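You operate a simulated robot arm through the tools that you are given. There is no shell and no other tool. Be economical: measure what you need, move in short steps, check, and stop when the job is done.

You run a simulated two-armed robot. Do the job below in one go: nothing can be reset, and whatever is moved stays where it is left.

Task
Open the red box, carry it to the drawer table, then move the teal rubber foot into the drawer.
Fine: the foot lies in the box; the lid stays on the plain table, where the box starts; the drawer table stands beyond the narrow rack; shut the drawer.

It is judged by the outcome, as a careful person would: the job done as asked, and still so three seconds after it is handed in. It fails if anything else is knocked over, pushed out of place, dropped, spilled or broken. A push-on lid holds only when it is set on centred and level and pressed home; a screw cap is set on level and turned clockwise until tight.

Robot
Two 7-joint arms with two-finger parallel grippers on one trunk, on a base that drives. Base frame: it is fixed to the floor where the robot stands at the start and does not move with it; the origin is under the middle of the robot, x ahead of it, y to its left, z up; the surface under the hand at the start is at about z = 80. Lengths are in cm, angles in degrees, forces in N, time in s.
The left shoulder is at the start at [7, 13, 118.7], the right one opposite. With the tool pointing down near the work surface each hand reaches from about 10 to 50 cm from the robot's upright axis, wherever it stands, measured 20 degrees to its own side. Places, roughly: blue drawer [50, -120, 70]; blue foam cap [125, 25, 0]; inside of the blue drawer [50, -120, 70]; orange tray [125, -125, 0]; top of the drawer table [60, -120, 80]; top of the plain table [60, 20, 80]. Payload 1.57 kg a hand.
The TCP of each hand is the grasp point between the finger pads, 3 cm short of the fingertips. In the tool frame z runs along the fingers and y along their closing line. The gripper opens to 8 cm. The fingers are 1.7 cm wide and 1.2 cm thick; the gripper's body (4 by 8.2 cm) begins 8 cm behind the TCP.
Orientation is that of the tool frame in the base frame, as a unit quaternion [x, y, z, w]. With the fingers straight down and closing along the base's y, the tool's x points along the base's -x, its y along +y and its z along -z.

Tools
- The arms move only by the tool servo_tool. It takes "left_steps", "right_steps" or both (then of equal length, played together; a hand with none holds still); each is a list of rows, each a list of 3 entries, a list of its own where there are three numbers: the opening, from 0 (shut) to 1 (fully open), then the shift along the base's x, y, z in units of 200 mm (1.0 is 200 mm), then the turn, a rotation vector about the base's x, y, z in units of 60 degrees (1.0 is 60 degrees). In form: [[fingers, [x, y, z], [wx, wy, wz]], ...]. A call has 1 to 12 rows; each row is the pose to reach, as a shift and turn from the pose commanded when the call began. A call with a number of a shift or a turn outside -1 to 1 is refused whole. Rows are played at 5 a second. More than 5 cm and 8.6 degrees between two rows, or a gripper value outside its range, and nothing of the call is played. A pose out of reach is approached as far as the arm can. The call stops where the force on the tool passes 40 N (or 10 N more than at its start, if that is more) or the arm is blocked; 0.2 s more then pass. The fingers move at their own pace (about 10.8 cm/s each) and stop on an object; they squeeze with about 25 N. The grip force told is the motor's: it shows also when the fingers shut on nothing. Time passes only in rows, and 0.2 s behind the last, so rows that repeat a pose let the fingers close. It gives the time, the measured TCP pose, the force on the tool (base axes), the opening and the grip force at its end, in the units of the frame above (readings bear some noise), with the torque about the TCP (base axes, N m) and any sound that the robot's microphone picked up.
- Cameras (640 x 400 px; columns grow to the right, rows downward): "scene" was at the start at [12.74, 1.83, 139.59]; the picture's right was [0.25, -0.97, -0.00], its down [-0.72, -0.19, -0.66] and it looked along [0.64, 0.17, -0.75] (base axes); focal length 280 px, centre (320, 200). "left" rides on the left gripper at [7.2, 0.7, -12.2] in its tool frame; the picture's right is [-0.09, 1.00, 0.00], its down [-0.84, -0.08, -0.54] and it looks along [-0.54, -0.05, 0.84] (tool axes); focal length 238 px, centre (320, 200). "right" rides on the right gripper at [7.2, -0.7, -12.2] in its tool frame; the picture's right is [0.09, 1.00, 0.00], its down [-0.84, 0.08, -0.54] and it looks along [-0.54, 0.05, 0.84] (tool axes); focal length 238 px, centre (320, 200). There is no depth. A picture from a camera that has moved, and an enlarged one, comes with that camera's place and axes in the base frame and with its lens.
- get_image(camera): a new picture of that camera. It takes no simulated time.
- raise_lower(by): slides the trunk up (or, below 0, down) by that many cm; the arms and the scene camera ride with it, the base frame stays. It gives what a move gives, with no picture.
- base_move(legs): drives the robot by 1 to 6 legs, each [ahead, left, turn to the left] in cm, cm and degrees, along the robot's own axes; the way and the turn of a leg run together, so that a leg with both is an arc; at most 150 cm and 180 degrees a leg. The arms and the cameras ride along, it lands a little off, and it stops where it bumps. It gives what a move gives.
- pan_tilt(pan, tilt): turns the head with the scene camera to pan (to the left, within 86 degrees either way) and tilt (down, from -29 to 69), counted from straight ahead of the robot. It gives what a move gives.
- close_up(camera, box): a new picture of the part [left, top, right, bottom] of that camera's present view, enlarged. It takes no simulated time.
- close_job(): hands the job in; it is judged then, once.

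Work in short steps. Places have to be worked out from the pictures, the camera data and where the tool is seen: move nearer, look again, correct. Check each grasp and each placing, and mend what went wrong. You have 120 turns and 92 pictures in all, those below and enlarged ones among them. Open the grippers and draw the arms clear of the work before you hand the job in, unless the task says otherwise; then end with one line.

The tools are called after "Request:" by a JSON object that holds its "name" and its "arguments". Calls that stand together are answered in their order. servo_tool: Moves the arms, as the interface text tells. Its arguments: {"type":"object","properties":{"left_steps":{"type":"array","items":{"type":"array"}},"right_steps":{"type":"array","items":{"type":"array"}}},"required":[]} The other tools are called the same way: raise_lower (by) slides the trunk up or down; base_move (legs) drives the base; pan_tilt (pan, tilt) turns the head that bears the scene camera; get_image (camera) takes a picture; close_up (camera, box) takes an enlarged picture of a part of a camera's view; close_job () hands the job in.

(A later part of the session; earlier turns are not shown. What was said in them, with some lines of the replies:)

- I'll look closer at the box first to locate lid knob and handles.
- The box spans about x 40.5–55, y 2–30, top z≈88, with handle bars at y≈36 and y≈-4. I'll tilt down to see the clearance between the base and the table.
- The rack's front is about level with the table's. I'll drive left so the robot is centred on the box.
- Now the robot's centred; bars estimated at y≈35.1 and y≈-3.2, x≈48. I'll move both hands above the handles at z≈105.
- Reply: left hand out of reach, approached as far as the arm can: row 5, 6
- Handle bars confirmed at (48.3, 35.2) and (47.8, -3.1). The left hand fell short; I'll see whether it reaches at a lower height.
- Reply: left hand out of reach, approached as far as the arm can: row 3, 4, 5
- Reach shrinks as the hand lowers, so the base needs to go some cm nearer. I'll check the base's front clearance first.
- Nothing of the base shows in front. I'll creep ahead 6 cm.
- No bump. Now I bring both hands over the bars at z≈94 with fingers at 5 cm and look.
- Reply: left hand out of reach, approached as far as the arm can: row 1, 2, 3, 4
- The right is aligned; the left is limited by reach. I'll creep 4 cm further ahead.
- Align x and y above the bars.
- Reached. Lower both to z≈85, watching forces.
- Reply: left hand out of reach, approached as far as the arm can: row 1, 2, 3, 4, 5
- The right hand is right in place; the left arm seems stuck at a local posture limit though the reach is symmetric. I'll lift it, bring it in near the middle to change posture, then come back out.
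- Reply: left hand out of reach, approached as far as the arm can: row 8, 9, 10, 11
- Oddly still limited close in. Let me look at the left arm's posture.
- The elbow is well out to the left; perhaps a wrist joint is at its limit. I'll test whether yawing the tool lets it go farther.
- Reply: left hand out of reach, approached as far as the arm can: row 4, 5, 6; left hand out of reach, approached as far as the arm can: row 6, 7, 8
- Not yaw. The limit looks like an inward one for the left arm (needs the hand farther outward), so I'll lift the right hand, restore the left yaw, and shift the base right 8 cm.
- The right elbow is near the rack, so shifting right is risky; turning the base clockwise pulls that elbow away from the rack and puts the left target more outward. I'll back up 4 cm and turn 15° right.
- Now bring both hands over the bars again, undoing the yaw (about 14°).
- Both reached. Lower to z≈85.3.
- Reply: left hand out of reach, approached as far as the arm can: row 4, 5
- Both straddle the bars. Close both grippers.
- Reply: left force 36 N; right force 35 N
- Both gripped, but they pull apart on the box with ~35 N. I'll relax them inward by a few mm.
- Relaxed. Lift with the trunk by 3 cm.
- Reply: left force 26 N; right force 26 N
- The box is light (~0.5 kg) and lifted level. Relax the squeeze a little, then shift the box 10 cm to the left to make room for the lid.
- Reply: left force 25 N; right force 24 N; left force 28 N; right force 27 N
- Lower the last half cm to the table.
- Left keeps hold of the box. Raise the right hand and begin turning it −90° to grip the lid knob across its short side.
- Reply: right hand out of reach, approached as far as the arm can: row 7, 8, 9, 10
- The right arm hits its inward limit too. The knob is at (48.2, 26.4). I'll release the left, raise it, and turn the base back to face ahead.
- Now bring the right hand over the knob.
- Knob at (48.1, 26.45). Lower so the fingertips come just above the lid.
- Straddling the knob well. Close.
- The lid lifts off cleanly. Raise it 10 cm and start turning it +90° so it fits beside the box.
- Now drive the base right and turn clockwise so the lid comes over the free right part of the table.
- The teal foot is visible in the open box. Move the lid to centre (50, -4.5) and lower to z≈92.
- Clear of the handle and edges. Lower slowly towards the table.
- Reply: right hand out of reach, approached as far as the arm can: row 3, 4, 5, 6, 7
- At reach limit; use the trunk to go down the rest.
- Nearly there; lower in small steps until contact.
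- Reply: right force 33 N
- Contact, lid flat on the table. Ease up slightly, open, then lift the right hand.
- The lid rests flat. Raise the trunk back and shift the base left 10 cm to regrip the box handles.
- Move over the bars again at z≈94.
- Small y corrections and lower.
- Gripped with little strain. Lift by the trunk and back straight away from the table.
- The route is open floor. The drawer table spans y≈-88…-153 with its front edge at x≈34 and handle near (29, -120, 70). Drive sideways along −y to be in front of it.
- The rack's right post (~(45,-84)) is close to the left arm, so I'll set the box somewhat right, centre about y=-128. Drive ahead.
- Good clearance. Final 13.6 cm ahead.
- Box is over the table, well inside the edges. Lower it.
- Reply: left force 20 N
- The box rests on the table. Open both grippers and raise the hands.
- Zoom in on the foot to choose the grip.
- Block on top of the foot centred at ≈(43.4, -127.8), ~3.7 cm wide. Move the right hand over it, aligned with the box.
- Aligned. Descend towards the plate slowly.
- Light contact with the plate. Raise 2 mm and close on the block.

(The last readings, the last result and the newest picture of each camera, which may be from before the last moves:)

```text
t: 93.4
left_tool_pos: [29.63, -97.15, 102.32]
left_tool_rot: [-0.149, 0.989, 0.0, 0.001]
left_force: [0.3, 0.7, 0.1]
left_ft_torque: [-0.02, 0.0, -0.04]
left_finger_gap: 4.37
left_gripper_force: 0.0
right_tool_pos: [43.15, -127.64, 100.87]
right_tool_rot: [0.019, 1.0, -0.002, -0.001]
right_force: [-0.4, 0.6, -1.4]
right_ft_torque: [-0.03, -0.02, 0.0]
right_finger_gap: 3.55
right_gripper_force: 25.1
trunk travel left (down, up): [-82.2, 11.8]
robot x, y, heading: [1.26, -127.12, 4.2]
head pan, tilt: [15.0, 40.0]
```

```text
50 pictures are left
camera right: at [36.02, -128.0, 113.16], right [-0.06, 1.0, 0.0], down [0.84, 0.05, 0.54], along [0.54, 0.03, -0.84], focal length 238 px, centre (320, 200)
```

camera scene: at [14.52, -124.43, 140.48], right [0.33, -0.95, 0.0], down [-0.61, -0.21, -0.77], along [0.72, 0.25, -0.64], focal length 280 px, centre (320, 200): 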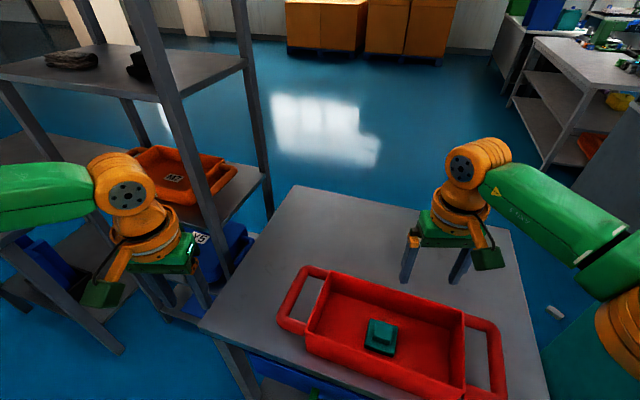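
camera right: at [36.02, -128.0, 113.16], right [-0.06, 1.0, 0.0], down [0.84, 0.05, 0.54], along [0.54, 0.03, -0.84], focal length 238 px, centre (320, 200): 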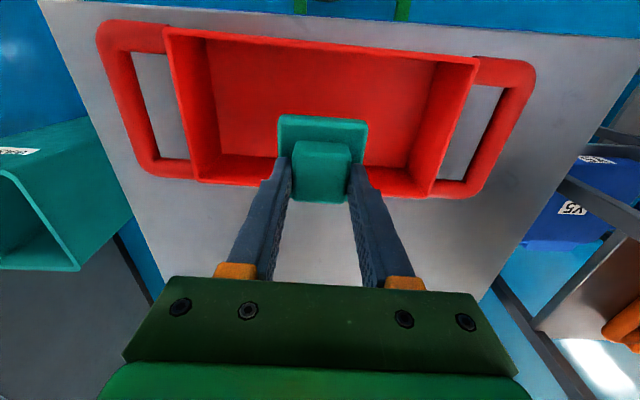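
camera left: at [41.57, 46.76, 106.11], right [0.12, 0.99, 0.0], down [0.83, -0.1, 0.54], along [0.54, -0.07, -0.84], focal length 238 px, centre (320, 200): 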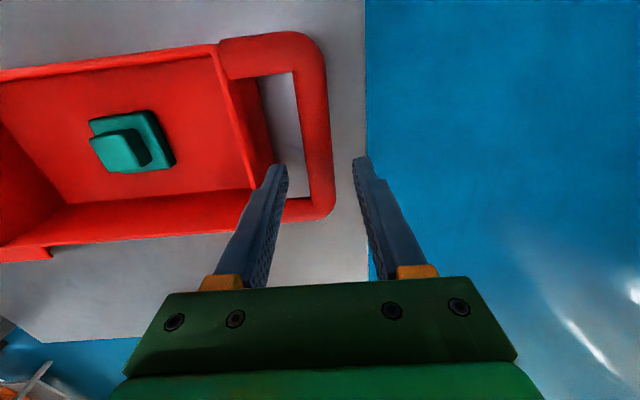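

Foot is held firmly. Raise it a bit more, then back off and look at the drawer handle.

Request:
{"name": "servo_tool", "arguments": {"right_steps": [[0, [0, 0, 0.2], [0, 0, 0]], [0, [-0.05, 0, 0.4], [0, 0, 0]], [0, [-0.2, -0.1, 0.5], [0, 0, 0]], [0, [-0.4, -0.2, 0.5], [0, 0, 0]]]}}

Request:
{"name": "base_move", "arguments": {"legs": [[-13, -13, -4]]}}

Request:
{"name": "pan_tilt", "arguments": {"pan": 15, "tilt": 60}}

Request:
{"name": "get_image", "arguments": {"camera": "scene"}}

```text
t: 94.4
left_tool_pos: [29.53, -97.5, 102.43]
left_tool_rot: [-0.148, 0.989, 0.002, 0.003]
left_force: [-0.6, -0.7, 0.1]
left_ft_torque: [-0.01, -0.03, 0.02]
left_finger_gap: 4.4
left_gripper_force: 0.1
right_tool_pos: [35.11, -131.89, 110.54]
right_tool_rot: [0.018, 1.0, -0.001, 0.0]
right_force: [-0.1, 0.6, -1.8]
right_ft_torque: [-0.01, 0.01, 0.03]
right_finger_gap: 3.52
right_gripper_force: 25.2
trunk travel left (down, up): [-82.2, 11.8]
robot x, y, heading: [1.7, -126.71, 4.1]
head pan, tilt: [15.0, 40.0]
```

```text
t: 96.0
left_tool_pos: [19.8, -112.56, 102.11]
left_tool_rot: [-0.112, 0.994, -0.001, 0.0]
left_force: [-0.6, 0.9, 0.5]
left_ft_torque: [-0.03, 0.01, 0.0]
left_finger_gap: 4.4
left_gripper_force: 0.1
right_tool_pos: [22.91, -147.22, 110.44]
right_tool_rot: [0.055, 0.998, -0.002, -0.001]
right_force: [-0.5, -0.5, -2.1]
right_ft_torque: [-0.02, 0.03, 0.01]
right_finger_gap: 3.54
right_gripper_force: 25.2
trunk travel left (down, up): [-82.2, 11.8]
robot x, y, heading: [-10.97, -140.93, -0.2]
head pan, tilt: [15.0, 40.0]
```

```text
t: 96.8
left_tool_pos: [19.69, -112.86, 102.31]
left_tool_rot: [-0.112, 0.994, 0.0, 0.002]
left_force: [0.2, 0.3, 0.0]
left_ft_torque: [0.01, -0.02, -0.03]
left_finger_gap: 4.4
left_gripper_force: 0.1
right_tool_pos: [22.66, -147.51, 110.51]
right_tool_rot: [0.055, 0.998, -0.001, 0.0]
right_force: [-0.1, 0.3, -0.8]
right_ft_torque: [-0.01, -0.03, -0.03]
right_finger_gap: 3.55
right_gripper_force: 25.1
trunk travel left (down, up): [-82.2, 11.8]
robot x, y, heading: [-11.07, -140.35, -0.2]
head pan, tilt: [15.0, 60.0]
```

```text
49 pictures are left
camera scene: at [0.7, -139.14, 137.82], right [0.25, -0.97, 0.0], down [-0.84, -0.22, -0.5], along [0.48, 0.13, -0.87], focal length 280 px, centre (320, 200)
```

scene: 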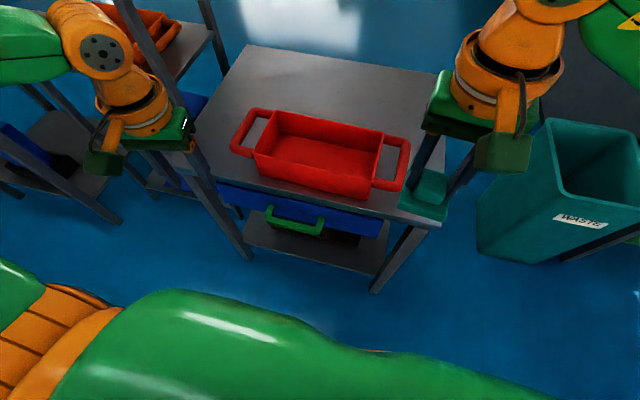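

Request:
{"name": "close_up", "arguments": {"camera": "scene", "box": [200, 150, 440, 300]}}

Request:
{"name": "get_image", "arguments": {"camera": "left"}}

```text
2.67 times, centred on (320, 225) of scene
camera zoom: at [0.7, -139.14, 137.82], right [0.25, -0.97, 0.0], down [-0.84, -0.22, -0.5], along [0.48, 0.13, -0.87], focal length 746 px, centre (320, 133)
```

zoom: 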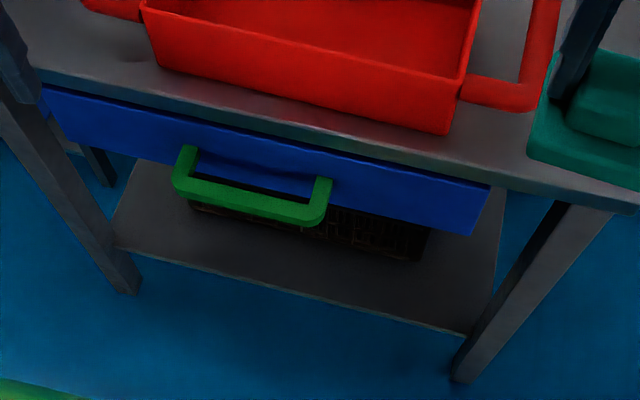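

```text
47 pictures are left
camera left: at [12.34, -113.8, 114.54], right [-0.13, 0.99, 0.0], down [0.83, 0.11, 0.54], along [0.54, 0.07, -0.84], focal length 238 px, centre (320, 200)
```

left: 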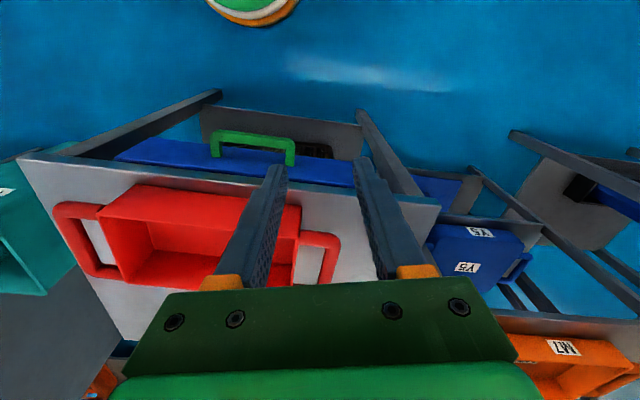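

Triangulated: handle bar at ≈(28.4, -124.4, 70.8), drawer about y -102…-147. Position the base, then lower the trunk 16 cm for the left hand to take the handle.

Request:
{"name": "base_move", "arguments": {"legs": [[4, -6, 0]]}}

Request:
{"name": "servo_tool", "arguments": {"left_steps": [[0.5, [0, 0, 0], [0, 0, 0.13]], [0.5, [0, 0, 0], [0, 0, 0.26]], [0.5, [0, 0, 0], [0, 0, 0.39]], [0.5, [0, 0, 0], [0, 0, 0.52]], [0.5, [0, 0, 0], [0, 0, 0.65]], [0.5, [0, 0, 0], [0, 0, 0.78]]]}}

Request:
{"name": "servo_tool", "arguments": {"left_steps": [[0.5, [0, 0, 0], [0, 0, 0.13]], [0.5, [0, 0, 0], [0, 0, 0.26]], [0.5, [0, 0, 0], [0, 0, 0.39]], [0.5, [0, 0, 0], [0, 0, 0.5]], [0.5, [0, 0, 0], [0, 0, 0.5]]]}}

Request:
{"name": "raise_lower", "arguments": {"by": -16}}

```text
t: 97.8
left_tool_pos: [23.28, -118.33, 102.27]
left_tool_rot: [-0.112, 0.994, -0.002, 0.003]
left_force: [-0.2, 0.5, -0.2]
left_ft_torque: [-0.04, -0.04, 0.01]
left_finger_gap: 4.4
left_gripper_force: 0.0
right_tool_pos: [26.29, -152.98, 110.52]
right_tool_rot: [0.054, 0.999, -0.004, 0.001]
right_force: [-0.5, 0.2, -0.7]
right_ft_torque: [-0.02, -0.04, 0.0]
right_finger_gap: 3.55
right_gripper_force: 25.4
trunk travel left (down, up): [-82.2, 11.8]
robot x, y, heading: [-6.89, -146.73, -0.3]
head pan, tilt: [15.0, 60.0]
```

```text
t: 99.2
left_tool_pos: [23.63, -118.84, 102.37]
left_tool_rot: [-0.5, 0.866, 0.001, 0.001]
left_force: [0.0, 0.0, 0.2]
left_ft_torque: [0.02, 0.0, 0.02]
left_finger_gap: 4.0
left_gripper_force: 0.1
right_tool_pos: [26.7, -153.56, 110.48]
right_tool_rot: [0.054, 0.999, -0.001, -0.001]
right_force: [0.7, -0.1, -1.3]
right_ft_torque: [0.02, -0.05, 0.02]
right_finger_gap: 3.52
right_gripper_force: 24.9
trunk travel left (down, up): [-82.2, 11.8]
robot x, y, heading: [-6.8, -147.15, 0.0]
head pan, tilt: [15.0, 60.0]
```

```text
t: 100.4
left_tool_pos: [23.55, -118.77, 102.31]
left_tool_rot: [-0.706, 0.708, 0.001, 0.002]
left_force: [-0.4, 0.5, -0.2]
left_ft_torque: [-0.01, 0.01, 0.03]
left_finger_gap: 4.0
left_gripper_force: 0.0
right_tool_pos: [26.69, -153.56, 110.47]
right_tool_rot: [0.054, 0.999, -0.002, -0.002]
right_force: [-0.5, 0.8, -1.7]
right_ft_torque: [-0.02, 0.02, -0.02]
right_finger_gap: 3.54
right_gripper_force: 25.3
trunk travel left (down, up): [-82.2, 11.8]
robot x, y, heading: [-6.88, -146.45, -0.0]
head pan, tilt: [15.0, 60.0]
```

```text
t: 102.2
left_tool_pos: [23.5, -118.86, 86.21]
left_tool_rot: [-0.706, 0.708, 0.001, 0.001]
left_force: [0.2, -0.6, 0.1]
left_ft_torque: [0.0, -0.01, 0.0]
left_finger_gap: 3.99
left_gripper_force: 0.1
right_tool_pos: [26.65, -153.53, 94.49]
right_tool_rot: [0.054, 0.999, -0.002, -0.002]
right_force: [-0.2, -0.2, -1.2]
right_ft_torque: [0.0, 0.0, 0.01]
right_finger_gap: 3.52
right_gripper_force: 24.3
trunk travel left (down, up): [-66.2, 27.8]
robot x, y, heading: [-6.88, -146.95, -0.1]
head pan, tilt: [15.0, 60.0]
```

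Now move the left hand above the handle: to (28.4, -124.4), z≈79, and look.

Request:
{"name": "servo_tool", "arguments": {"left_steps": [[0.5, [0.08, -0.09, 0], [0, 0, 0]], [0.5, [0.16, -0.18, 0], [0, 0, 0]], [0.5, [0.245, -0.277, -0.1], [0, 0, 0]], [0.5, [0.245, -0.277, -0.3], [0, 0, 0]], [0.5, [0.245, -0.277, -0.36], [0, 0, 0]], [0.5, [0.245, -0.277, -0.36], [0, 0, 0]]]}}

Request:
{"name": "get_image", "arguments": {"camera": "left"}}

Request:
{"name": "get_image", "arguments": {"camera": "scene"}}

```text
t: 103.6
left_tool_pos: [28.36, -124.58, 78.94]
left_tool_rot: [-0.705, 0.709, 0.002, 0.0]
left_force: [-0.3, 0.5, -0.3]
left_ft_torque: [0.0, 0.0, -0.03]
left_finger_gap: 4.02
left_gripper_force: 0.1
right_tool_pos: [26.62, -153.58, 94.51]
right_tool_rot: [0.054, 0.999, -0.001, -0.001]
right_force: [-0.5, 0.5, -1.4]
right_ft_torque: [-0.01, 0.06, 0.0]
right_finger_gap: 3.54
right_gripper_force: 24.8
trunk travel left (down, up): [-66.2, 27.8]
robot x, y, heading: [-6.68, -146.76, -0.1]
head pan, tilt: [15.0, 60.0]
```

```text
46 pictures are left
camera left: at [27.69, -131.85, 91.21], right [-1.0, 0.1, 0.0], down [0.08, 0.83, 0.54], along [0.05, 0.54, -0.84], focal length 238 px, centre (320, 200)
```

left: 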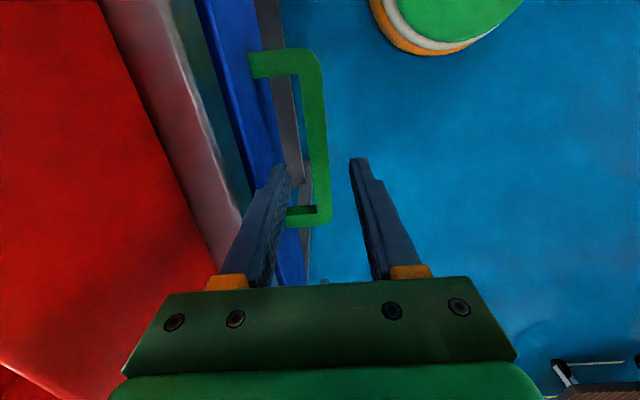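

```text
45 pictures are left
camera scene: at [4.73, -145.21, 121.81], right [0.26, -0.97, 0.0], down [-0.84, -0.22, -0.5], along [0.48, 0.13, -0.87], focal length 280 px, centre (320, 200)
```

scene: 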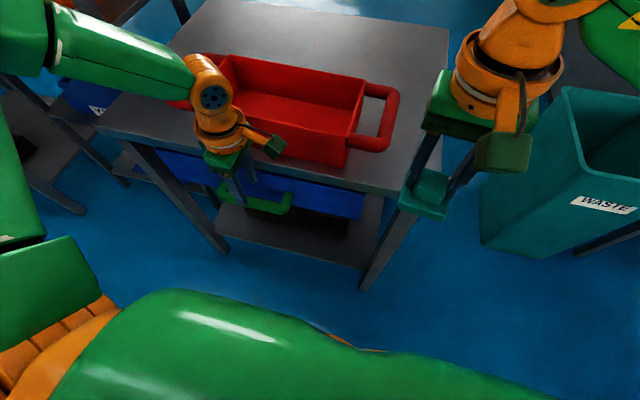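

Bar aligned between the fingers (bar x≈28.5). Lower to z≈71.

Request:
{"name": "servo_tool", "arguments": {"left_steps": [[0.5, [0, 0, -0.1], [0, 0, 0]], [0.5, [0, 0, -0.2], [0, 0, 0]], [0.5, [0.005, 0, -0.3], [0, 0, 0]], [0.5, [0.005, 0, -0.39], [0, 0, 0]], [0.5, [0.005, 0, -0.39], [0, 0, 0]]]}}

Request:
{"name": "get_image", "arguments": {"camera": "left"}}

```text
t: 104.8
left_tool_pos: [28.63, -124.42, 71.28]
left_tool_rot: [-0.705, 0.709, 0.001, 0.001]
left_force: [-0.5, -1.7, 0.7]
left_ft_torque: [0.01, 0.01, -0.02]
left_finger_gap: 3.98
left_gripper_force: 0.1
right_tool_pos: [26.65, -153.5, 94.61]
right_tool_rot: [0.055, 0.999, -0.001, -0.001]
right_force: [0.4, 0.7, -1.9]
right_ft_torque: [0.0, 0.01, -0.01]
right_finger_gap: 3.55
right_gripper_force: 24.4
trunk travel left (down, up): [-66.2, 27.8]
robot x, y, heading: [-7.13, -146.24, -0.3]
head pan, tilt: [15.0, 60.0]
```

```text
44 pictures are left
camera left: at [27.88, -131.79, 83.56], right [-1.0, 0.1, 0.0], down [0.08, 0.83, 0.54], along [0.05, 0.54, -0.84], focal length 238 px, centre (320, 200)
```

left: 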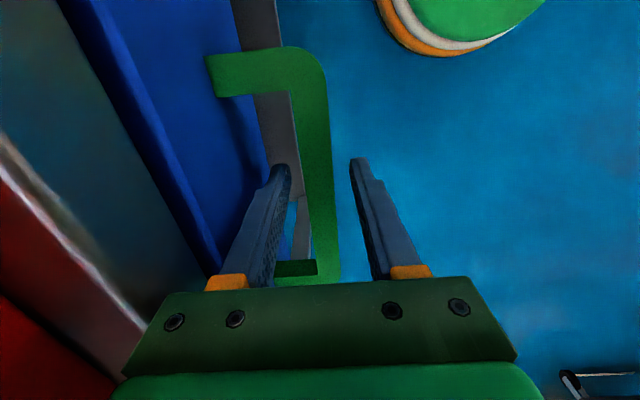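

The bar lies between the fingers. Close on it.

Request:
{"name": "servo_tool", "arguments": {"left_steps": [[0.3, [0, 0, 0], [0, 0, 0]], [0, [0, 0, 0], [0, 0, 0]], [0, [0, 0, 0], [0, 0, 0]], [0, [0, 0, 0], [0, 0, 0]]]}}

```text
t: 105.8
left_tool_pos: [28.6, -124.49, 71.43]
left_tool_rot: [-0.705, 0.709, 0.0, 0.002]
left_force: [-0.1, -0.2, -1.4]
left_ft_torque: [-0.02, 0.01, -0.1]
left_finger_gap: 1.76
left_gripper_force: 32.4
right_tool_pos: [26.77, -153.49, 94.33]
right_tool_rot: [0.055, 0.999, -0.002, -0.001]
right_force: [-1.1, -0.1, -1.5]
right_ft_torque: [0.0, 0.0, -0.03]
right_finger_gap: 3.5
right_gripper_force: 25.2
trunk travel left (down, up): [-66.2, 27.8]
robot x, y, heading: [-6.86, -146.83, -0.2]
head pan, tilt: [15.0, 60.0]
```

Gripped. Pull the drawer by driving the base back.

Request:
{"name": "base_move", "arguments": {"legs": [[-5, 0, 0]]}}

Request:
{"name": "base_move", "arguments": {"legs": [[-13, 0, 0]]}}

Request:
{"name": "get_image", "arguments": {"camera": "scene"}}

```text
t: 106.8
left_tool_pos: [23.47, -124.49, 71.39]
left_tool_rot: [-0.706, 0.708, 0.001, 0.002]
left_force: [1.8, -2.9, -2.3]
left_ft_torque: [-0.23, -0.19, -0.06]
left_finger_gap: 1.77
left_gripper_force: 32.4
right_tool_pos: [21.56, -153.6, 94.46]
right_tool_rot: [0.054, 0.999, -0.001, -0.001]
right_force: [0.0, 1.0, -1.5]
right_ft_torque: [-0.02, -0.01, 0.0]
right_finger_gap: 3.53
right_gripper_force: 24.7
trunk travel left (down, up): [-66.2, 27.8]
robot x, y, heading: [-12.28, -146.52, -0.1]
head pan, tilt: [15.0, 60.0]
```

```text
t: 108.1
left_tool_pos: [10.48, -124.59, 71.31]
left_tool_rot: [0.707, -0.707, 0.0, -0.002]
left_force: [2.5, -8.1, -8.4]
left_ft_torque: [-0.49, -0.02, -0.07]
left_finger_gap: 1.77
left_gripper_force: 31.9
right_tool_pos: [8.52, -153.52, 94.38]
right_tool_rot: [0.053, 0.999, 0.0, -0.002]
right_force: [-0.6, -0.1, -0.1]
right_ft_torque: [0.01, 0.01, 0.04]
right_finger_gap: 3.54
right_gripper_force: 24.7
trunk travel left (down, up): [-66.2, 27.8]
robot x, y, heading: [-25.42, -146.72, -0.1]
head pan, tilt: [15.0, 60.0]
```

```text
43 pictures are left
camera scene: at [-13.43, -145.25, 121.8], right [0.26, -0.97, 0.0], down [-0.84, -0.22, -0.5], along [0.48, 0.13, -0.87], focal length 280 px, centre (320, 200)
```

scene: 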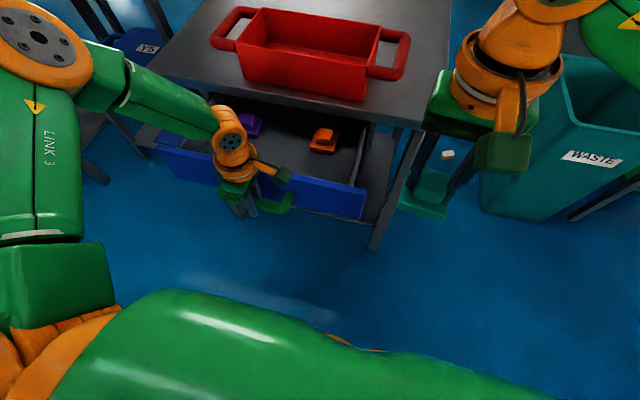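

Drawer is open ~18 cm; purple and orange objects sit toward the back, front area is free. Release the handle and raise the left hand straight up.

Request:
{"name": "servo_tool", "arguments": {"left_steps": [[0.3, [0, 0, 0], [0, 0, 0]], [0.5, [0, 0, 0], [0, 0, 0]], [0.5, [0, 0, 0], [0, 0, 0]], [0.5, [0, 0, 0.2], [0, 0, 0]], [0.5, [0, 0, 0.4], [0, 0, 0]], [0.5, [0, 0, 0.6], [0, 0, 0]], [0.5, [0, 0, 0.8], [0, 0, 0]], [0.5, [0, 0, 1.0], [0, 0, 0]]]}}

Request:
{"name": "base_move", "arguments": {"legs": [[0, 29, 0], [8, 0, 0]]}}

Request:
{"name": "pan_tilt", "arguments": {"pan": -10, "tilt": 55}}

Request:
{"name": "get_image", "arguments": {"camera": "scene"}}

Request:
{"name": "get_image", "arguments": {"camera": "right"}}

```text
t: 109.9
left_tool_pos: [10.09, -124.52, 91.6]
left_tool_rot: [-0.706, 0.708, -0.001, 0.002]
left_force: [-0.1, 1.2, 0.5]
left_ft_torque: [-0.02, -0.01, -0.01]
left_finger_gap: 4.02
left_gripper_force: 0.0
right_tool_pos: [8.3, -153.36, 94.5]
right_tool_rot: [0.053, 0.999, -0.001, -0.001]
right_force: [0.2, 1.3, -0.4]
right_ft_torque: [0.0, 0.0, 0.04]
right_finger_gap: 3.56
right_gripper_force: 25.2
trunk travel left (down, up): [-66.2, 27.8]
robot x, y, heading: [-25.4, -146.47, 0.0]
head pan, tilt: [15.0, 60.0]
```

```text
t: 112.5
left_tool_pos: [18.29, -96.42, 91.6]
left_tool_rot: [-0.704, 0.711, -0.001, 0.003]
left_force: [0.0, 0.1, -0.1]
left_ft_torque: [0.01, -0.03, -0.03]
left_finger_gap: 4.02
left_gripper_force: 0.1
right_tool_pos: [16.21, -125.14, 94.51]
right_tool_rot: [0.057, 0.998, -0.001, 0.0]
right_force: [-0.1, 0.6, -0.3]
right_ft_torque: [-0.02, -0.01, -0.01]
right_finger_gap: 3.52
right_gripper_force: 25.3
trunk travel left (down, up): [-66.2, 27.8]
robot x, y, heading: [-17.13, -118.16, -1.0]
head pan, tilt: [15.0, 60.0]
```

```text
t: 113.4
left_tool_pos: [18.47, -96.32, 91.54]
left_tool_rot: [-0.703, 0.711, 0.0, 0.001]
left_force: [-0.1, -0.1, -0.1]
left_ft_torque: [0.01, 0.0, 0.03]
left_finger_gap: 4.01
left_gripper_force: 0.0
right_tool_pos: [16.36, -125.25, 94.53]
right_tool_rot: [0.057, 0.998, -0.002, -0.001]
right_force: [-0.1, 0.5, -1.6]
right_ft_torque: [0.01, -0.01, 0.0]
right_finger_gap: 3.53
right_gripper_force: 25.3
trunk travel left (down, up): [-66.2, 27.8]
robot x, y, heading: [-16.82, -118.5, -0.6]
head pan, tilt: [-10.0, 55.0]
```

```text
42 pictures are left
camera scene: at [-4.9, -119.76, 122.41], right [-0.18, -0.98, 0.0], down [-0.81, 0.15, -0.57], along [0.56, -0.1, -0.82], focal length 280 px, centre (320, 200)
```

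scene: 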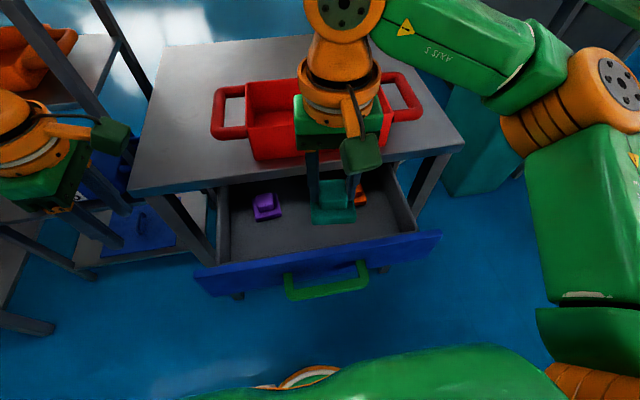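

```text
41 pictures are left
camera right: at [9.17, -125.07, 106.74], right [0.02, 1.0, 0.0], down [0.84, -0.02, 0.54], along [0.54, -0.01, -0.84], focal length 238 px, centre (320, 200)
```

right: 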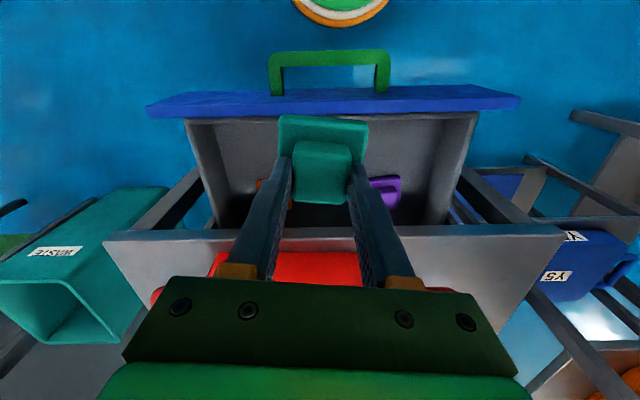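

Free space at about (22, -125) between front wall and the other objects. Move over it and lower to z≈79.

Request:
{"name": "servo_tool", "arguments": {"right_steps": [[0, [0.1, 0, 0], [0, 0, 0.05]], [0, [0.2, 0.01, 0], [0, 0, 0.109]], [0, [0.28, 0.01, -0.1], [0, 0, 0.109]], [0, [0.28, 0.01, -0.3], [0, 0, 0.109]], [0, [0.28, 0.01, -0.5], [0, 0, 0.109]], [0, [0.28, 0.01, -0.7], [0, 0, 0.109]], [0, [0.28, 0.01, -0.77], [0, 0, 0.109]]]}}

Request:
{"name": "get_image", "arguments": {"camera": "scene"}}

Request:
{"name": "get_image", "arguments": {"camera": "right"}}

```text
t: 115.0
left_tool_pos: [18.49, -96.47, 91.48]
left_tool_rot: [-0.703, 0.711, 0.0, 0.002]
left_force: [-0.2, 0.5, 0.1]
left_ft_torque: [0.04, -0.03, -0.02]
left_finger_gap: 4.0
left_gripper_force: 0.1
right_tool_pos: [21.71, -124.97, 78.95]
right_tool_rot: [0.001, 1.0, 0.0, 0.0]
right_force: [-0.3, -0.6, -0.9]
right_ft_torque: [-0.02, -0.03, 0.0]
right_finger_gap: 3.55
right_gripper_force: 25.0
trunk travel left (down, up): [-66.2, 27.8]
robot x, y, heading: [-16.95, -118.25, -0.7]
head pan, tilt: [-10.0, 55.0]
```

```text
40 pictures are left
camera scene: at [-4.88, -119.77, 122.42], right [-0.18, -0.98, 0.0], down [-0.81, 0.15, -0.57], along [0.56, -0.11, -0.82], focal length 280 px, centre (320, 200)
```

scene: 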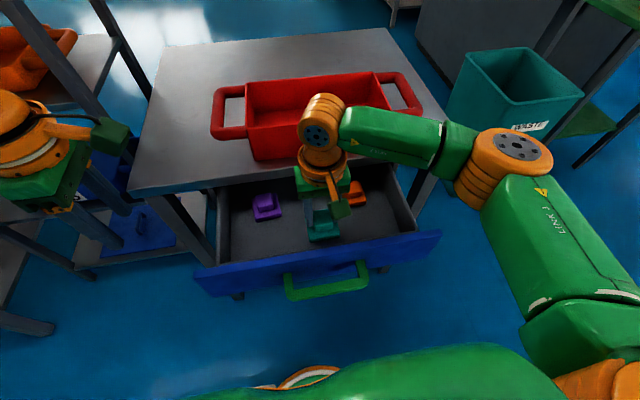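

```text
39 pictures are left
camera right: at [14.66, -125.63, 91.2], right [-0.09, 1.0, 0.0], down [0.84, 0.08, 0.54], along [0.54, 0.05, -0.84], focal length 238 px, centre (320, 200)
```

right: 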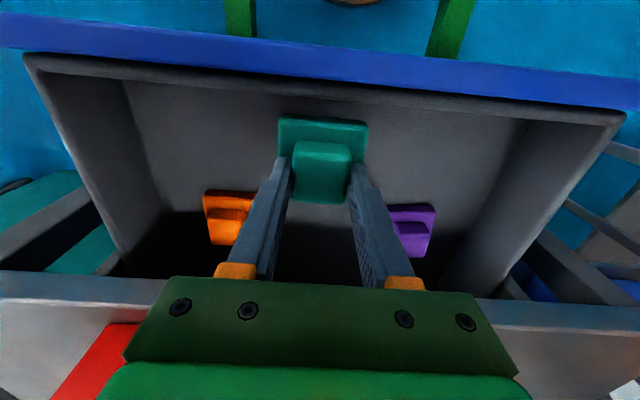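

Clear around. Lower slowly until the foot touches the drawer floor.

Request:
{"name": "servo_tool", "arguments": {"right_steps": [[0, [0, 0, -0.1], [0, 0, 0]], [0, [0, 0, -0.2], [0, 0, 0]], [0, [0, 0, -0.25], [0, 0, 0]], [0, [0, 0, -0.28], [0, 0, 0]], [0, [0, 0, -0.31], [0, 0, 0]], [0, [0, 0, -0.34], [0, 0, 0]]]}}

```text
t: 116.4
left_tool_pos: [18.07, -96.36, 91.6]
left_tool_rot: [-0.704, 0.71, -0.002, 0.003]
left_force: [0.5, 0.4, -1.0]
left_ft_torque: [-0.04, 0.04, -0.05]
left_finger_gap: 4.0
left_gripper_force: 0.0
right_tool_pos: [22.0, -124.94, 72.83]
right_tool_rot: [0.001, 1.0, 0.0, 0.005]
right_force: [-0.2, -3.5, 31.7]
right_ft_torque: [-0.36, 0.67, 0.15]
right_finger_gap: 3.52
right_gripper_force: 25.4
trunk travel left (down, up): [-66.2, 27.8]
robot x, y, heading: [-17.08, -118.21, -0.5]
head pan, tilt: [-10.0, 55.0]
stopped in row 6 (right hand): the force on the tool passed its limit at 43 N (the readings are from after the stop); the commanded pose is now the measured one
```

Contact with the floor. Ease up a bit, open, and lift.

Request:
{"name": "servo_tool", "arguments": {"right_steps": [[0, [0, 0, 0.01], [0, 0, 0]], [0.6, [0, 0, 0.01], [0, 0, 0]], [0.7, [0, 0, 0.015], [0, 0, 0]], [0.7, [0, 0, 0.1], [0, 0, 0]], [0.7, [0, 0, 0.3], [0, 0, 0]], [0.7, [0, 0, 0.5], [0, 0, 0]], [0.7, [0, 0, 0.7], [0, 0, 0]], [0.7, [0, 0, 0.9], [0, 0, 0]]]}}

Request:
{"name": "get_image", "arguments": {"camera": "right"}}

```text
t: 118.2
left_tool_pos: [18.41, -96.42, 91.52]
left_tool_rot: [-0.703, 0.712, 0.0, 0.001]
left_force: [-0.5, 0.0, -0.1]
left_ft_torque: [0.0, 0.02, -0.01]
left_finger_gap: 4.01
left_gripper_force: 0.1
right_tool_pos: [21.89, -124.95, 90.49]
right_tool_rot: [0.0, 1.0, 0.0, 0.001]
right_force: [-0.4, 1.4, 0.8]
right_ft_torque: [0.01, 0.01, 0.03]
right_finger_gap: 5.6
right_gripper_force: 0.2
trunk travel left (down, up): [-66.2, 27.8]
robot x, y, heading: [-17.18, -118.37, -0.6]
head pan, tilt: [-10.0, 55.0]
```

```text
38 pictures are left
camera right: at [14.71, -125.64, 102.73], right [-0.09, 1.0, 0.0], down [0.83, 0.08, 0.54], along [0.54, 0.05, -0.84], focal length 238 px, centre (320, 200)
```

right: 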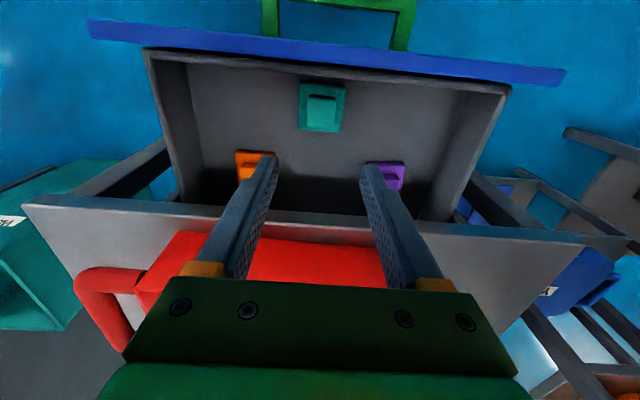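

The foot stands in the drawer. Now bring the closed right fingers in front of the handle bar (x≈6) to push it shut.

Request:
{"name": "servo_tool", "arguments": {"right_steps": [[0.3, [-0.2, 0.01, 0], [0, 0, 0]], [0, [-0.4, 0.02, 0], [0, 0, 0]], [0, [-0.6, 0.03, 0], [0, 0, 0]], [0, [-0.8, 0.03, 0], [0, 0, 0]], [0, [-0.8, 0.03, 0], [0, 0, 0]]]}}

Request:
{"name": "get_image", "arguments": {"camera": "right"}}

```text
t: 119.4
left_tool_pos: [18.55, -96.42, 91.44]
left_tool_rot: [-0.704, 0.71, 0.0, 0.002]
left_force: [0.0, 0.5, 0.1]
left_ft_torque: [-0.02, -0.01, -0.01]
left_finger_gap: 4.0
left_gripper_force: 0.0
right_tool_pos: [5.89, -124.23, 90.64]
right_tool_rot: [0.001, 1.0, -0.001, 0.002]
right_force: [-0.7, 0.1, 0.0]
right_ft_torque: [-0.03, -0.01, -0.02]
right_finger_gap: 0.02
right_gripper_force: 21.4
trunk travel left (down, up): [-66.2, 27.8]
robot x, y, heading: [-16.73, -118.11, -0.5]
head pan, tilt: [-10.0, 55.0]
```

```text
37 pictures are left
camera right: at [-1.2, -124.97, 102.78], right [-0.09, 1.0, 0.0], down [0.84, 0.08, 0.54], along [0.54, 0.05, -0.84], focal length 238 px, centre (320, 200)
```

right: 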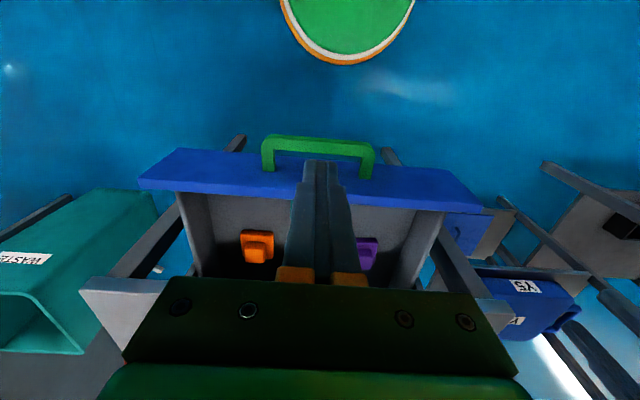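

Lower to handle height.

Request:
{"name": "servo_tool", "arguments": {"right_steps": [[0, [0, 0, -0.2], [0, 0, 0]], [0, [0, 0, -0.4], [0, 0, 0]], [0, [0, 0, -0.6], [0, 0, 0]], [0, [0, 0, -0.8], [0, 0, 0]], [0, [0, 0, -0.96], [0, 0, 0]], [0, [0, 0, -0.96], [0, 0, 0]]]}}

Request:
{"name": "get_image", "arguments": {"camera": "right"}}

```text
t: 120.8
left_tool_pos: [18.4, -96.35, 91.43]
left_tool_rot: [-0.703, 0.711, 0.0, 0.003]
left_force: [1.1, -0.3, 0.3]
left_ft_torque: [0.03, 0.03, 0.01]
left_finger_gap: 3.98
left_gripper_force: 0.0
right_tool_pos: [6.16, -124.39, 71.21]
right_tool_rot: [0.001, 1.0, -0.001, 0.002]
right_force: [1.0, 0.7, 0.1]
right_ft_torque: [-0.03, -0.01, 0.0]
right_finger_gap: 0.02
right_gripper_force: 21.5
trunk travel left (down, up): [-66.2, 27.8]
robot x, y, heading: [-17.19, -118.28, -0.8]
head pan, tilt: [-10.0, 55.0]
```

```text
36 pictures are left
camera right: at [-1.03, -125.01, 83.47], right [-0.09, 1.0, 0.0], down [0.83, 0.08, 0.54], along [0.54, 0.05, -0.84], focal length 238 px, centre (320, 200)
```

right: 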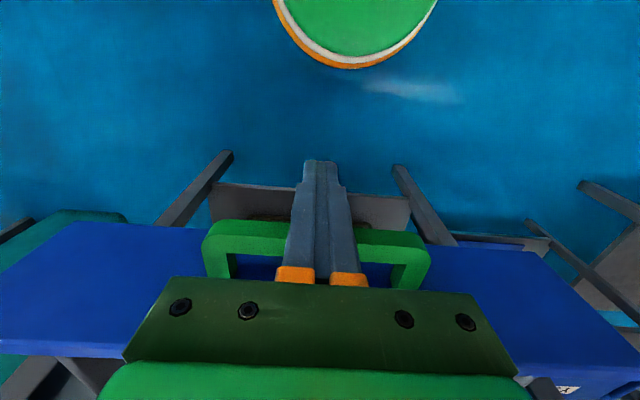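

Fingers are at the bar. First tuck the left hand back so it stays clear of the rack, then drive forward to push.

Request:
{"name": "servo_tool", "arguments": {"left_steps": [[0.5, [-0.2, 0, 0.05], [0, 0, 0]], [0.5, [-0.4, 0, 0.1], [0, 0, 0]], [0.5, [-0.6, 0, 0.15], [0, 0, 0]], [0.5, [-0.75, 0, 0.2], [0, 0, 0]], [0.5, [-0.75, 0, 0.2], [0, 0, 0]]]}}

Request:
{"name": "pan_tilt", "arguments": {"pan": 30, "tilt": 45}}

Request:
{"name": "get_image", "arguments": {"camera": "scene"}}

```text
t: 122.0
left_tool_pos: [3.22, -96.64, 95.36]
left_tool_rot: [-0.704, 0.71, 0.001, 0.001]
left_force: [0.4, 0.3, -0.3]
left_ft_torque: [0.03, -0.01, -0.01]
left_finger_gap: 3.99
left_gripper_force: 0.0
right_tool_pos: [6.09, -124.29, 71.37]
right_tool_rot: [0.001, 1.0, 0.0, 0.002]
right_force: [0.0, -0.6, 0.4]
right_ft_torque: [-0.01, 0.01, -0.06]
right_finger_gap: 0.01
right_gripper_force: 21.1
trunk travel left (down, up): [-66.2, 27.8]
robot x, y, heading: [-17.23, -118.32, -0.5]
head pan, tilt: [-10.0, 55.0]
```

```text
t: 123.1
left_tool_pos: [3.29, -96.5, 95.28]
left_tool_rot: [-0.703, 0.711, -0.001, 0.001]
left_force: [-0.1, 0.6, -0.1]
left_ft_torque: [0.0, -0.02, -0.02]
left_finger_gap: 4.0
left_gripper_force: 0.2
right_tool_pos: [6.22, -124.4, 71.31]
right_tool_rot: [0.001, 1.0, 0.0, 0.002]
right_force: [0.4, -0.2, 0.4]
right_ft_torque: [0.01, 0.0, -0.04]
right_finger_gap: 0.01
right_gripper_force: 21.5
trunk travel left (down, up): [-66.2, 27.8]
robot x, y, heading: [-17.53, -118.31, -0.7]
head pan, tilt: [30.0, 45.0]
```

```text
35 pictures are left
camera scene: at [-4.9, -114.47, 123.76], right [0.49, -0.87, 0.0], down [-0.62, -0.35, -0.71], along [0.62, 0.35, -0.71], focal length 280 px, centre (320, 200)
```

scene: 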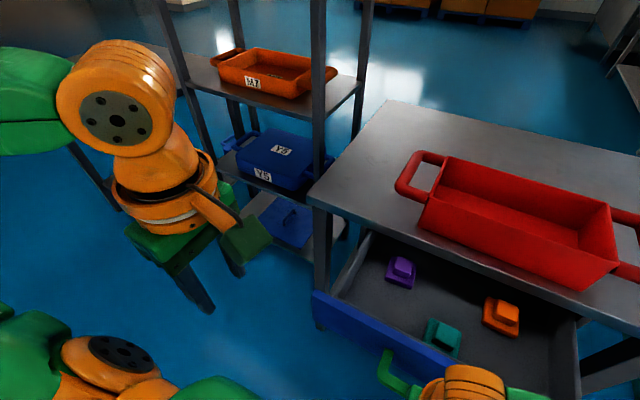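

All clear. Push the drawer in with the base.

Request:
{"name": "base_move", "arguments": {"legs": [[15, 0, 0]]}}

Request:
{"name": "get_image", "arguments": {"camera": "right"}}

```text
t: 124.5
left_tool_pos: [18.13, -96.68, 95.44]
left_tool_rot: [-0.703, 0.711, -0.001, 0.002]
left_force: [-0.2, 0.2, -0.5]
left_ft_torque: [0.03, 0.0, -0.01]
left_finger_gap: 4.02
left_gripper_force: 0.0
right_tool_pos: [21.11, -124.47, 71.32]
right_tool_rot: [0.001, 1.0, -0.002, 0.003]
right_force: [0.3, 0.9, 0.4]
right_ft_torque: [-0.01, 0.0, 0.01]
right_finger_gap: 0.0
right_gripper_force: 21.3
trunk travel left (down, up): [-66.2, 27.8]
robot x, y, heading: [-2.0, -117.83, -0.5]
head pan, tilt: [30.0, 45.0]
```

```text
34 pictures are left
camera right: at [13.88, -125.14, 83.53], right [-0.09, 1.0, 0.0], down [0.83, 0.08, 0.55], along [0.54, 0.05, -0.84], focal length 238 px, centre (320, 200)
```

right: 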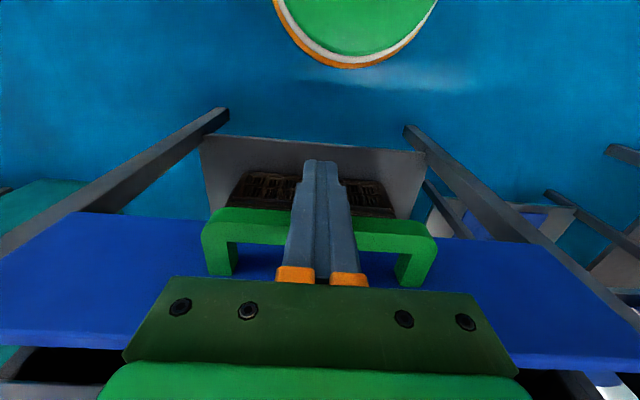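

It slides easily. Push the remaining way with the arm, first 4.5 cm.

Request:
{"name": "servo_tool", "arguments": {"right_steps": [[0, [0.08, 0, 0], [0, 0, 0]], [0, [0.16, 0, 0], [0, 0, 0]], [0, [0.225, 0, 0], [0, 0, 0]], [0, [0.225, 0, 0], [0, 0, 0]]]}}

Request:
{"name": "servo_tool", "arguments": {"right_steps": [[0, [0.015, 0, 0], [0, 0, 0]], [0, [0.03, 0, 0], [0, 0, 0]], [0, [0.045, 0, 0], [0, 0, 0]], [0, [0.06, 0, 0], [0, 0, 0]], [0, [0.07, 0, 0], [0, 0, 0]]]}}

Request:
{"name": "get_image", "arguments": {"camera": "right"}}

```text
t: 125.5
left_tool_pos: [18.3, -96.68, 95.41]
left_tool_rot: [-0.703, 0.711, -0.001, 0.002]
left_force: [0.6, 0.1, -0.7]
left_ft_torque: [-0.01, 0.01, 0.02]
left_finger_gap: 3.99
left_gripper_force: 0.1
right_tool_pos: [25.62, -124.72, 71.43]
right_tool_rot: [0.001, 1.0, -0.001, 0.003]
right_force: [0.6, -0.5, -0.2]
right_ft_torque: [0.02, 0.0, 0.02]
right_finger_gap: 0.0
right_gripper_force: 21.5
trunk travel left (down, up): [-66.2, 27.8]
robot x, y, heading: [-2.07, -118.54, -0.5]
head pan, tilt: [30.0, 45.0]
```

```text
t: 126.7
left_tool_pos: [18.08, -96.7, 95.27]
left_tool_rot: [-0.703, 0.711, -0.002, 0.003]
left_force: [-0.4, 0.0, 0.0]
left_ft_torque: [-0.04, 0.01, -0.01]
left_finger_gap: 4.04
left_gripper_force: 0.0
right_tool_pos: [26.77, -124.35, 71.24]
right_tool_rot: [0.0, 1.0, -0.001, 0.002]
right_force: [-6.2, -0.8, -2.9]
right_ft_torque: [-0.02, 0.06, -0.01]
right_finger_gap: 0.01
right_gripper_force: 21.4
trunk travel left (down, up): [-66.2, 27.8]
robot x, y, heading: [-2.01, -118.58, -0.5]
head pan, tilt: [30.0, 45.0]
```

```text
33 pictures are left
camera right: at [19.66, -125.16, 83.49], right [-0.09, 1.0, 0.0], down [0.84, 0.08, 0.54], along [0.54, 0.05, -0.84], focal length 238 px, centre (320, 200)
```

right: 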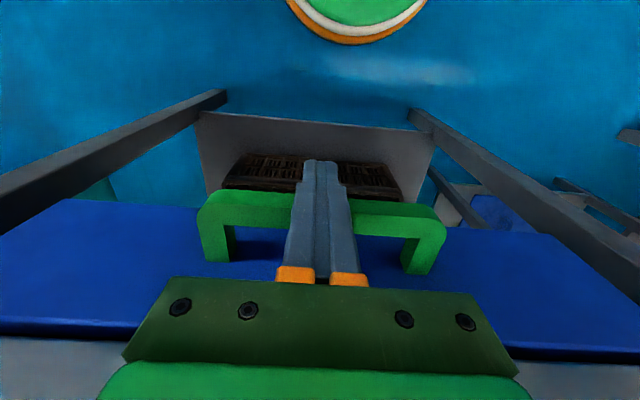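

Resistance begins where it should be closed; press slightly more to confirm.

Request:
{"name": "servo_tool", "arguments": {"right_steps": [[0, [0.015, 0, 0], [0, 0, 0]], [0, [0.03, 0, 0], [0, 0, 0]]]}}

Request:
{"name": "servo_tool", "arguments": {"right_steps": [[0, [-0.1, 0, 0], [0, 0, 0]], [0, [-0.3, 0, 0], [0, 0, 0]], [0, [-0.4, 0, 0.1], [0, 0, 0]], [0, [-0.4, 0, 0.3], [0, 0, 0]], [0.3, [-0.4, 0, 0.5], [0, 0, 0]], [0.5, [-0.4, -0.1, 0.7], [0, 0, 0]], [0.6, [-0.4, -0.2, 0.8], [0, 0, 0]]]}}

Request:
{"name": "base_move", "arguments": {"legs": [[-25, 0, 0]]}}

Request:
{"name": "pan_tilt", "arguments": {"pan": 0, "tilt": 40}}

Request:
{"name": "get_image", "arguments": {"camera": "scene"}}

```text
t: 127.3
left_tool_pos: [17.39, -96.63, 95.36]
left_tool_rot: [-0.703, 0.711, -0.004, 0.004]
left_force: [0.3, 0.2, -0.5]
left_ft_torque: [0.02, -0.02, 0.03]
left_finger_gap: 4.0
left_gripper_force: 0.1
right_tool_pos: [26.88, -124.5, 71.55]
right_tool_rot: [0.0, 1.0, 0.0, 0.002]
right_force: [-36.2, 1.9, -18.2]
right_ft_torque: [-0.28, 0.25, -0.05]
right_finger_gap: 0.02
right_gripper_force: 21.4
trunk travel left (down, up): [-66.2, 27.8]
robot x, y, heading: [-2.21, -118.27, -0.5]
head pan, tilt: [30.0, 45.0]
```

```text
t: 128.9
left_tool_pos: [18.09, -96.65, 95.49]
left_tool_rot: [-0.703, 0.711, 0.0, 0.002]
left_force: [-0.1, 0.0, 0.4]
left_ft_torque: [0.02, -0.03, 0.01]
left_finger_gap: 4.01
left_gripper_force: 0.0
right_tool_pos: [19.79, -128.69, 87.55]
right_tool_rot: [0.0, 1.0, 0.0, 0.003]
right_force: [0.3, -0.4, -0.3]
right_ft_torque: [-0.01, -0.03, -0.01]
right_finger_gap: 4.8
right_gripper_force: 0.1
trunk travel left (down, up): [-66.2, 27.8]
robot x, y, heading: [-2.17, -118.55, -0.3]
head pan, tilt: [30.0, 45.0]
```

```text
t: 130.7
left_tool_pos: [-7.07, -96.52, 95.4]
left_tool_rot: [-0.704, 0.711, -0.001, 0.003]
left_force: [-0.1, 0.3, 0.6]
left_ft_torque: [-0.03, -0.01, -0.02]
left_finger_gap: 3.99
left_gripper_force: 0.0
right_tool_pos: [-5.39, -128.24, 87.5]
right_tool_rot: [0.001, 1.0, -0.001, 0.002]
right_force: [-0.4, -0.7, 0.3]
right_ft_torque: [0.03, 0.02, 0.03]
right_finger_gap: 4.8
right_gripper_force: 0.0
trunk travel left (down, up): [-66.2, 27.8]
robot x, y, heading: [-27.52, -118.01, -0.8]
head pan, tilt: [30.0, 45.0]
```

```text
t: 131.7
left_tool_pos: [-7.11, -96.41, 95.38]
left_tool_rot: [-0.704, 0.71, 0.0, 0.002]
left_force: [0.1, -0.8, -0.5]
left_ft_torque: [-0.02, -0.02, 0.01]
left_finger_gap: 3.99
left_gripper_force: 0.1
right_tool_pos: [-5.46, -128.27, 87.55]
right_tool_rot: [0.0, 1.0, -0.001, 0.002]
right_force: [-0.1, 1.2, 0.2]
right_ft_torque: [-0.03, 0.01, -0.01]
right_finger_gap: 4.78
right_gripper_force: 0.2
trunk travel left (down, up): [-66.2, 27.8]
robot x, y, heading: [-27.38, -117.9, -0.6]
head pan, tilt: [0.0, 40.0]
```

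```text
32 pictures are left
camera scene: at [-13.86, -118.43, 124.48], right [-0.01, -1.0, 0.0], down [-0.64, 0.01, -0.77], along [0.77, -0.01, -0.64], focal length 280 px, centre (320, 200)
```

scene: 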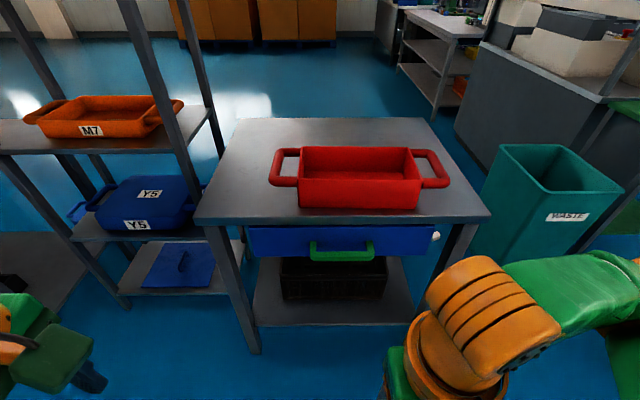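

Drawer is shut, box on its table. Quick check of the lid on the plain table.

Request:
{"name": "pan_tilt", "arguments": {"pan": 60, "tilt": 25}}

Request:
{"name": "get_image", "arguments": {"camera": "scene"}}

```text
t: 133.0
left_tool_pos: [-7.13, -96.45, 95.36]
left_tool_rot: [-0.704, 0.711, -0.001, 0.002]
left_force: [-0.6, 1.5, 0.1]
left_ft_torque: [-0.02, 0.0, -0.03]
left_finger_gap: 4.0
left_gripper_force: 0.1
right_tool_pos: [-5.65, -128.29, 87.47]
right_tool_rot: [0.001, 1.0, -0.001, 0.002]
right_force: [0.5, 0.3, 0.5]
right_ft_torque: [0.0, 0.01, 0.02]
right_finger_gap: 4.8
right_gripper_force: 0.0
trunk travel left (down, up): [-66.2, 27.8]
robot x, y, heading: [-27.65, -118.39, -0.8]
head pan, tilt: [60.0, 25.0]
```

```text
31 pictures are left
camera scene: at [-17.68, -110.43, 126.82], right [0.86, -0.51, 0.0], down [-0.22, -0.36, -0.91], along [0.46, 0.78, -0.42], focal length 280 px, centre (320, 200)
```

scene: 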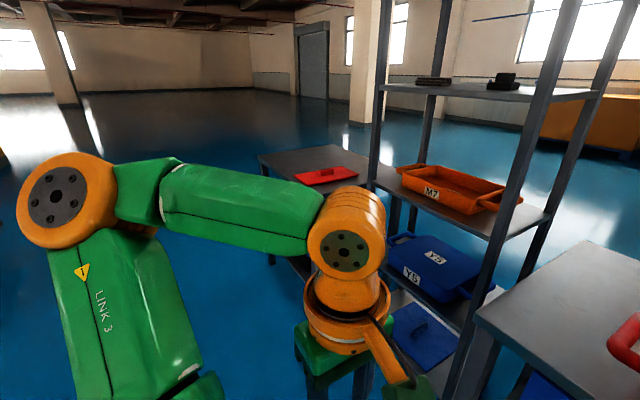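

The lid lies on the plain table and nothing on the rack has moved. Open the grippers fully and hand the job in.

Request:
{"name": "servo_tool", "arguments": {"left_steps": [[1, [0, 0, 0], [0, 0, 0]], [1, [0, 0, 0], [0, 0, 0]]], "right_steps": [[1, [0, 0, 0], [0, 0, 0]], [1, [0, 0, 0], [0, 0, 0]]]}}

Request:
{"name": "close_job", "arguments": {}}

```text
t: 133.6
left_tool_pos: [-7.06, -96.36, 95.42]
left_tool_rot: [-0.703, 0.711, 0.0, 0.002]
left_force: [-0.5, 0.5, -0.1]
left_ft_torque: [0.0, -0.02, 0.0]
left_finger_gap: 8.0
left_gripper_force: 0.1
right_tool_pos: [-5.54, -128.31, 87.56]
right_tool_rot: [0.001, 1.0, -0.001, 0.002]
right_force: [0.9, 0.1, -0.7]
right_ft_torque: [-0.01, -0.02, -0.03]
right_finger_gap: 8.0
right_gripper_force: 0.1
trunk travel left (down, up): [-66.2, 27.8]
robot x, y, heading: [-27.65, -118.31, -0.7]
head pan, tilt: [60.0, 25.0]
```

```text
The job is handed in.
```

The job is handed in: the lid is on the plain table, the open red box is on the drawer table, and the teal foot is in the drawer, which is shut.
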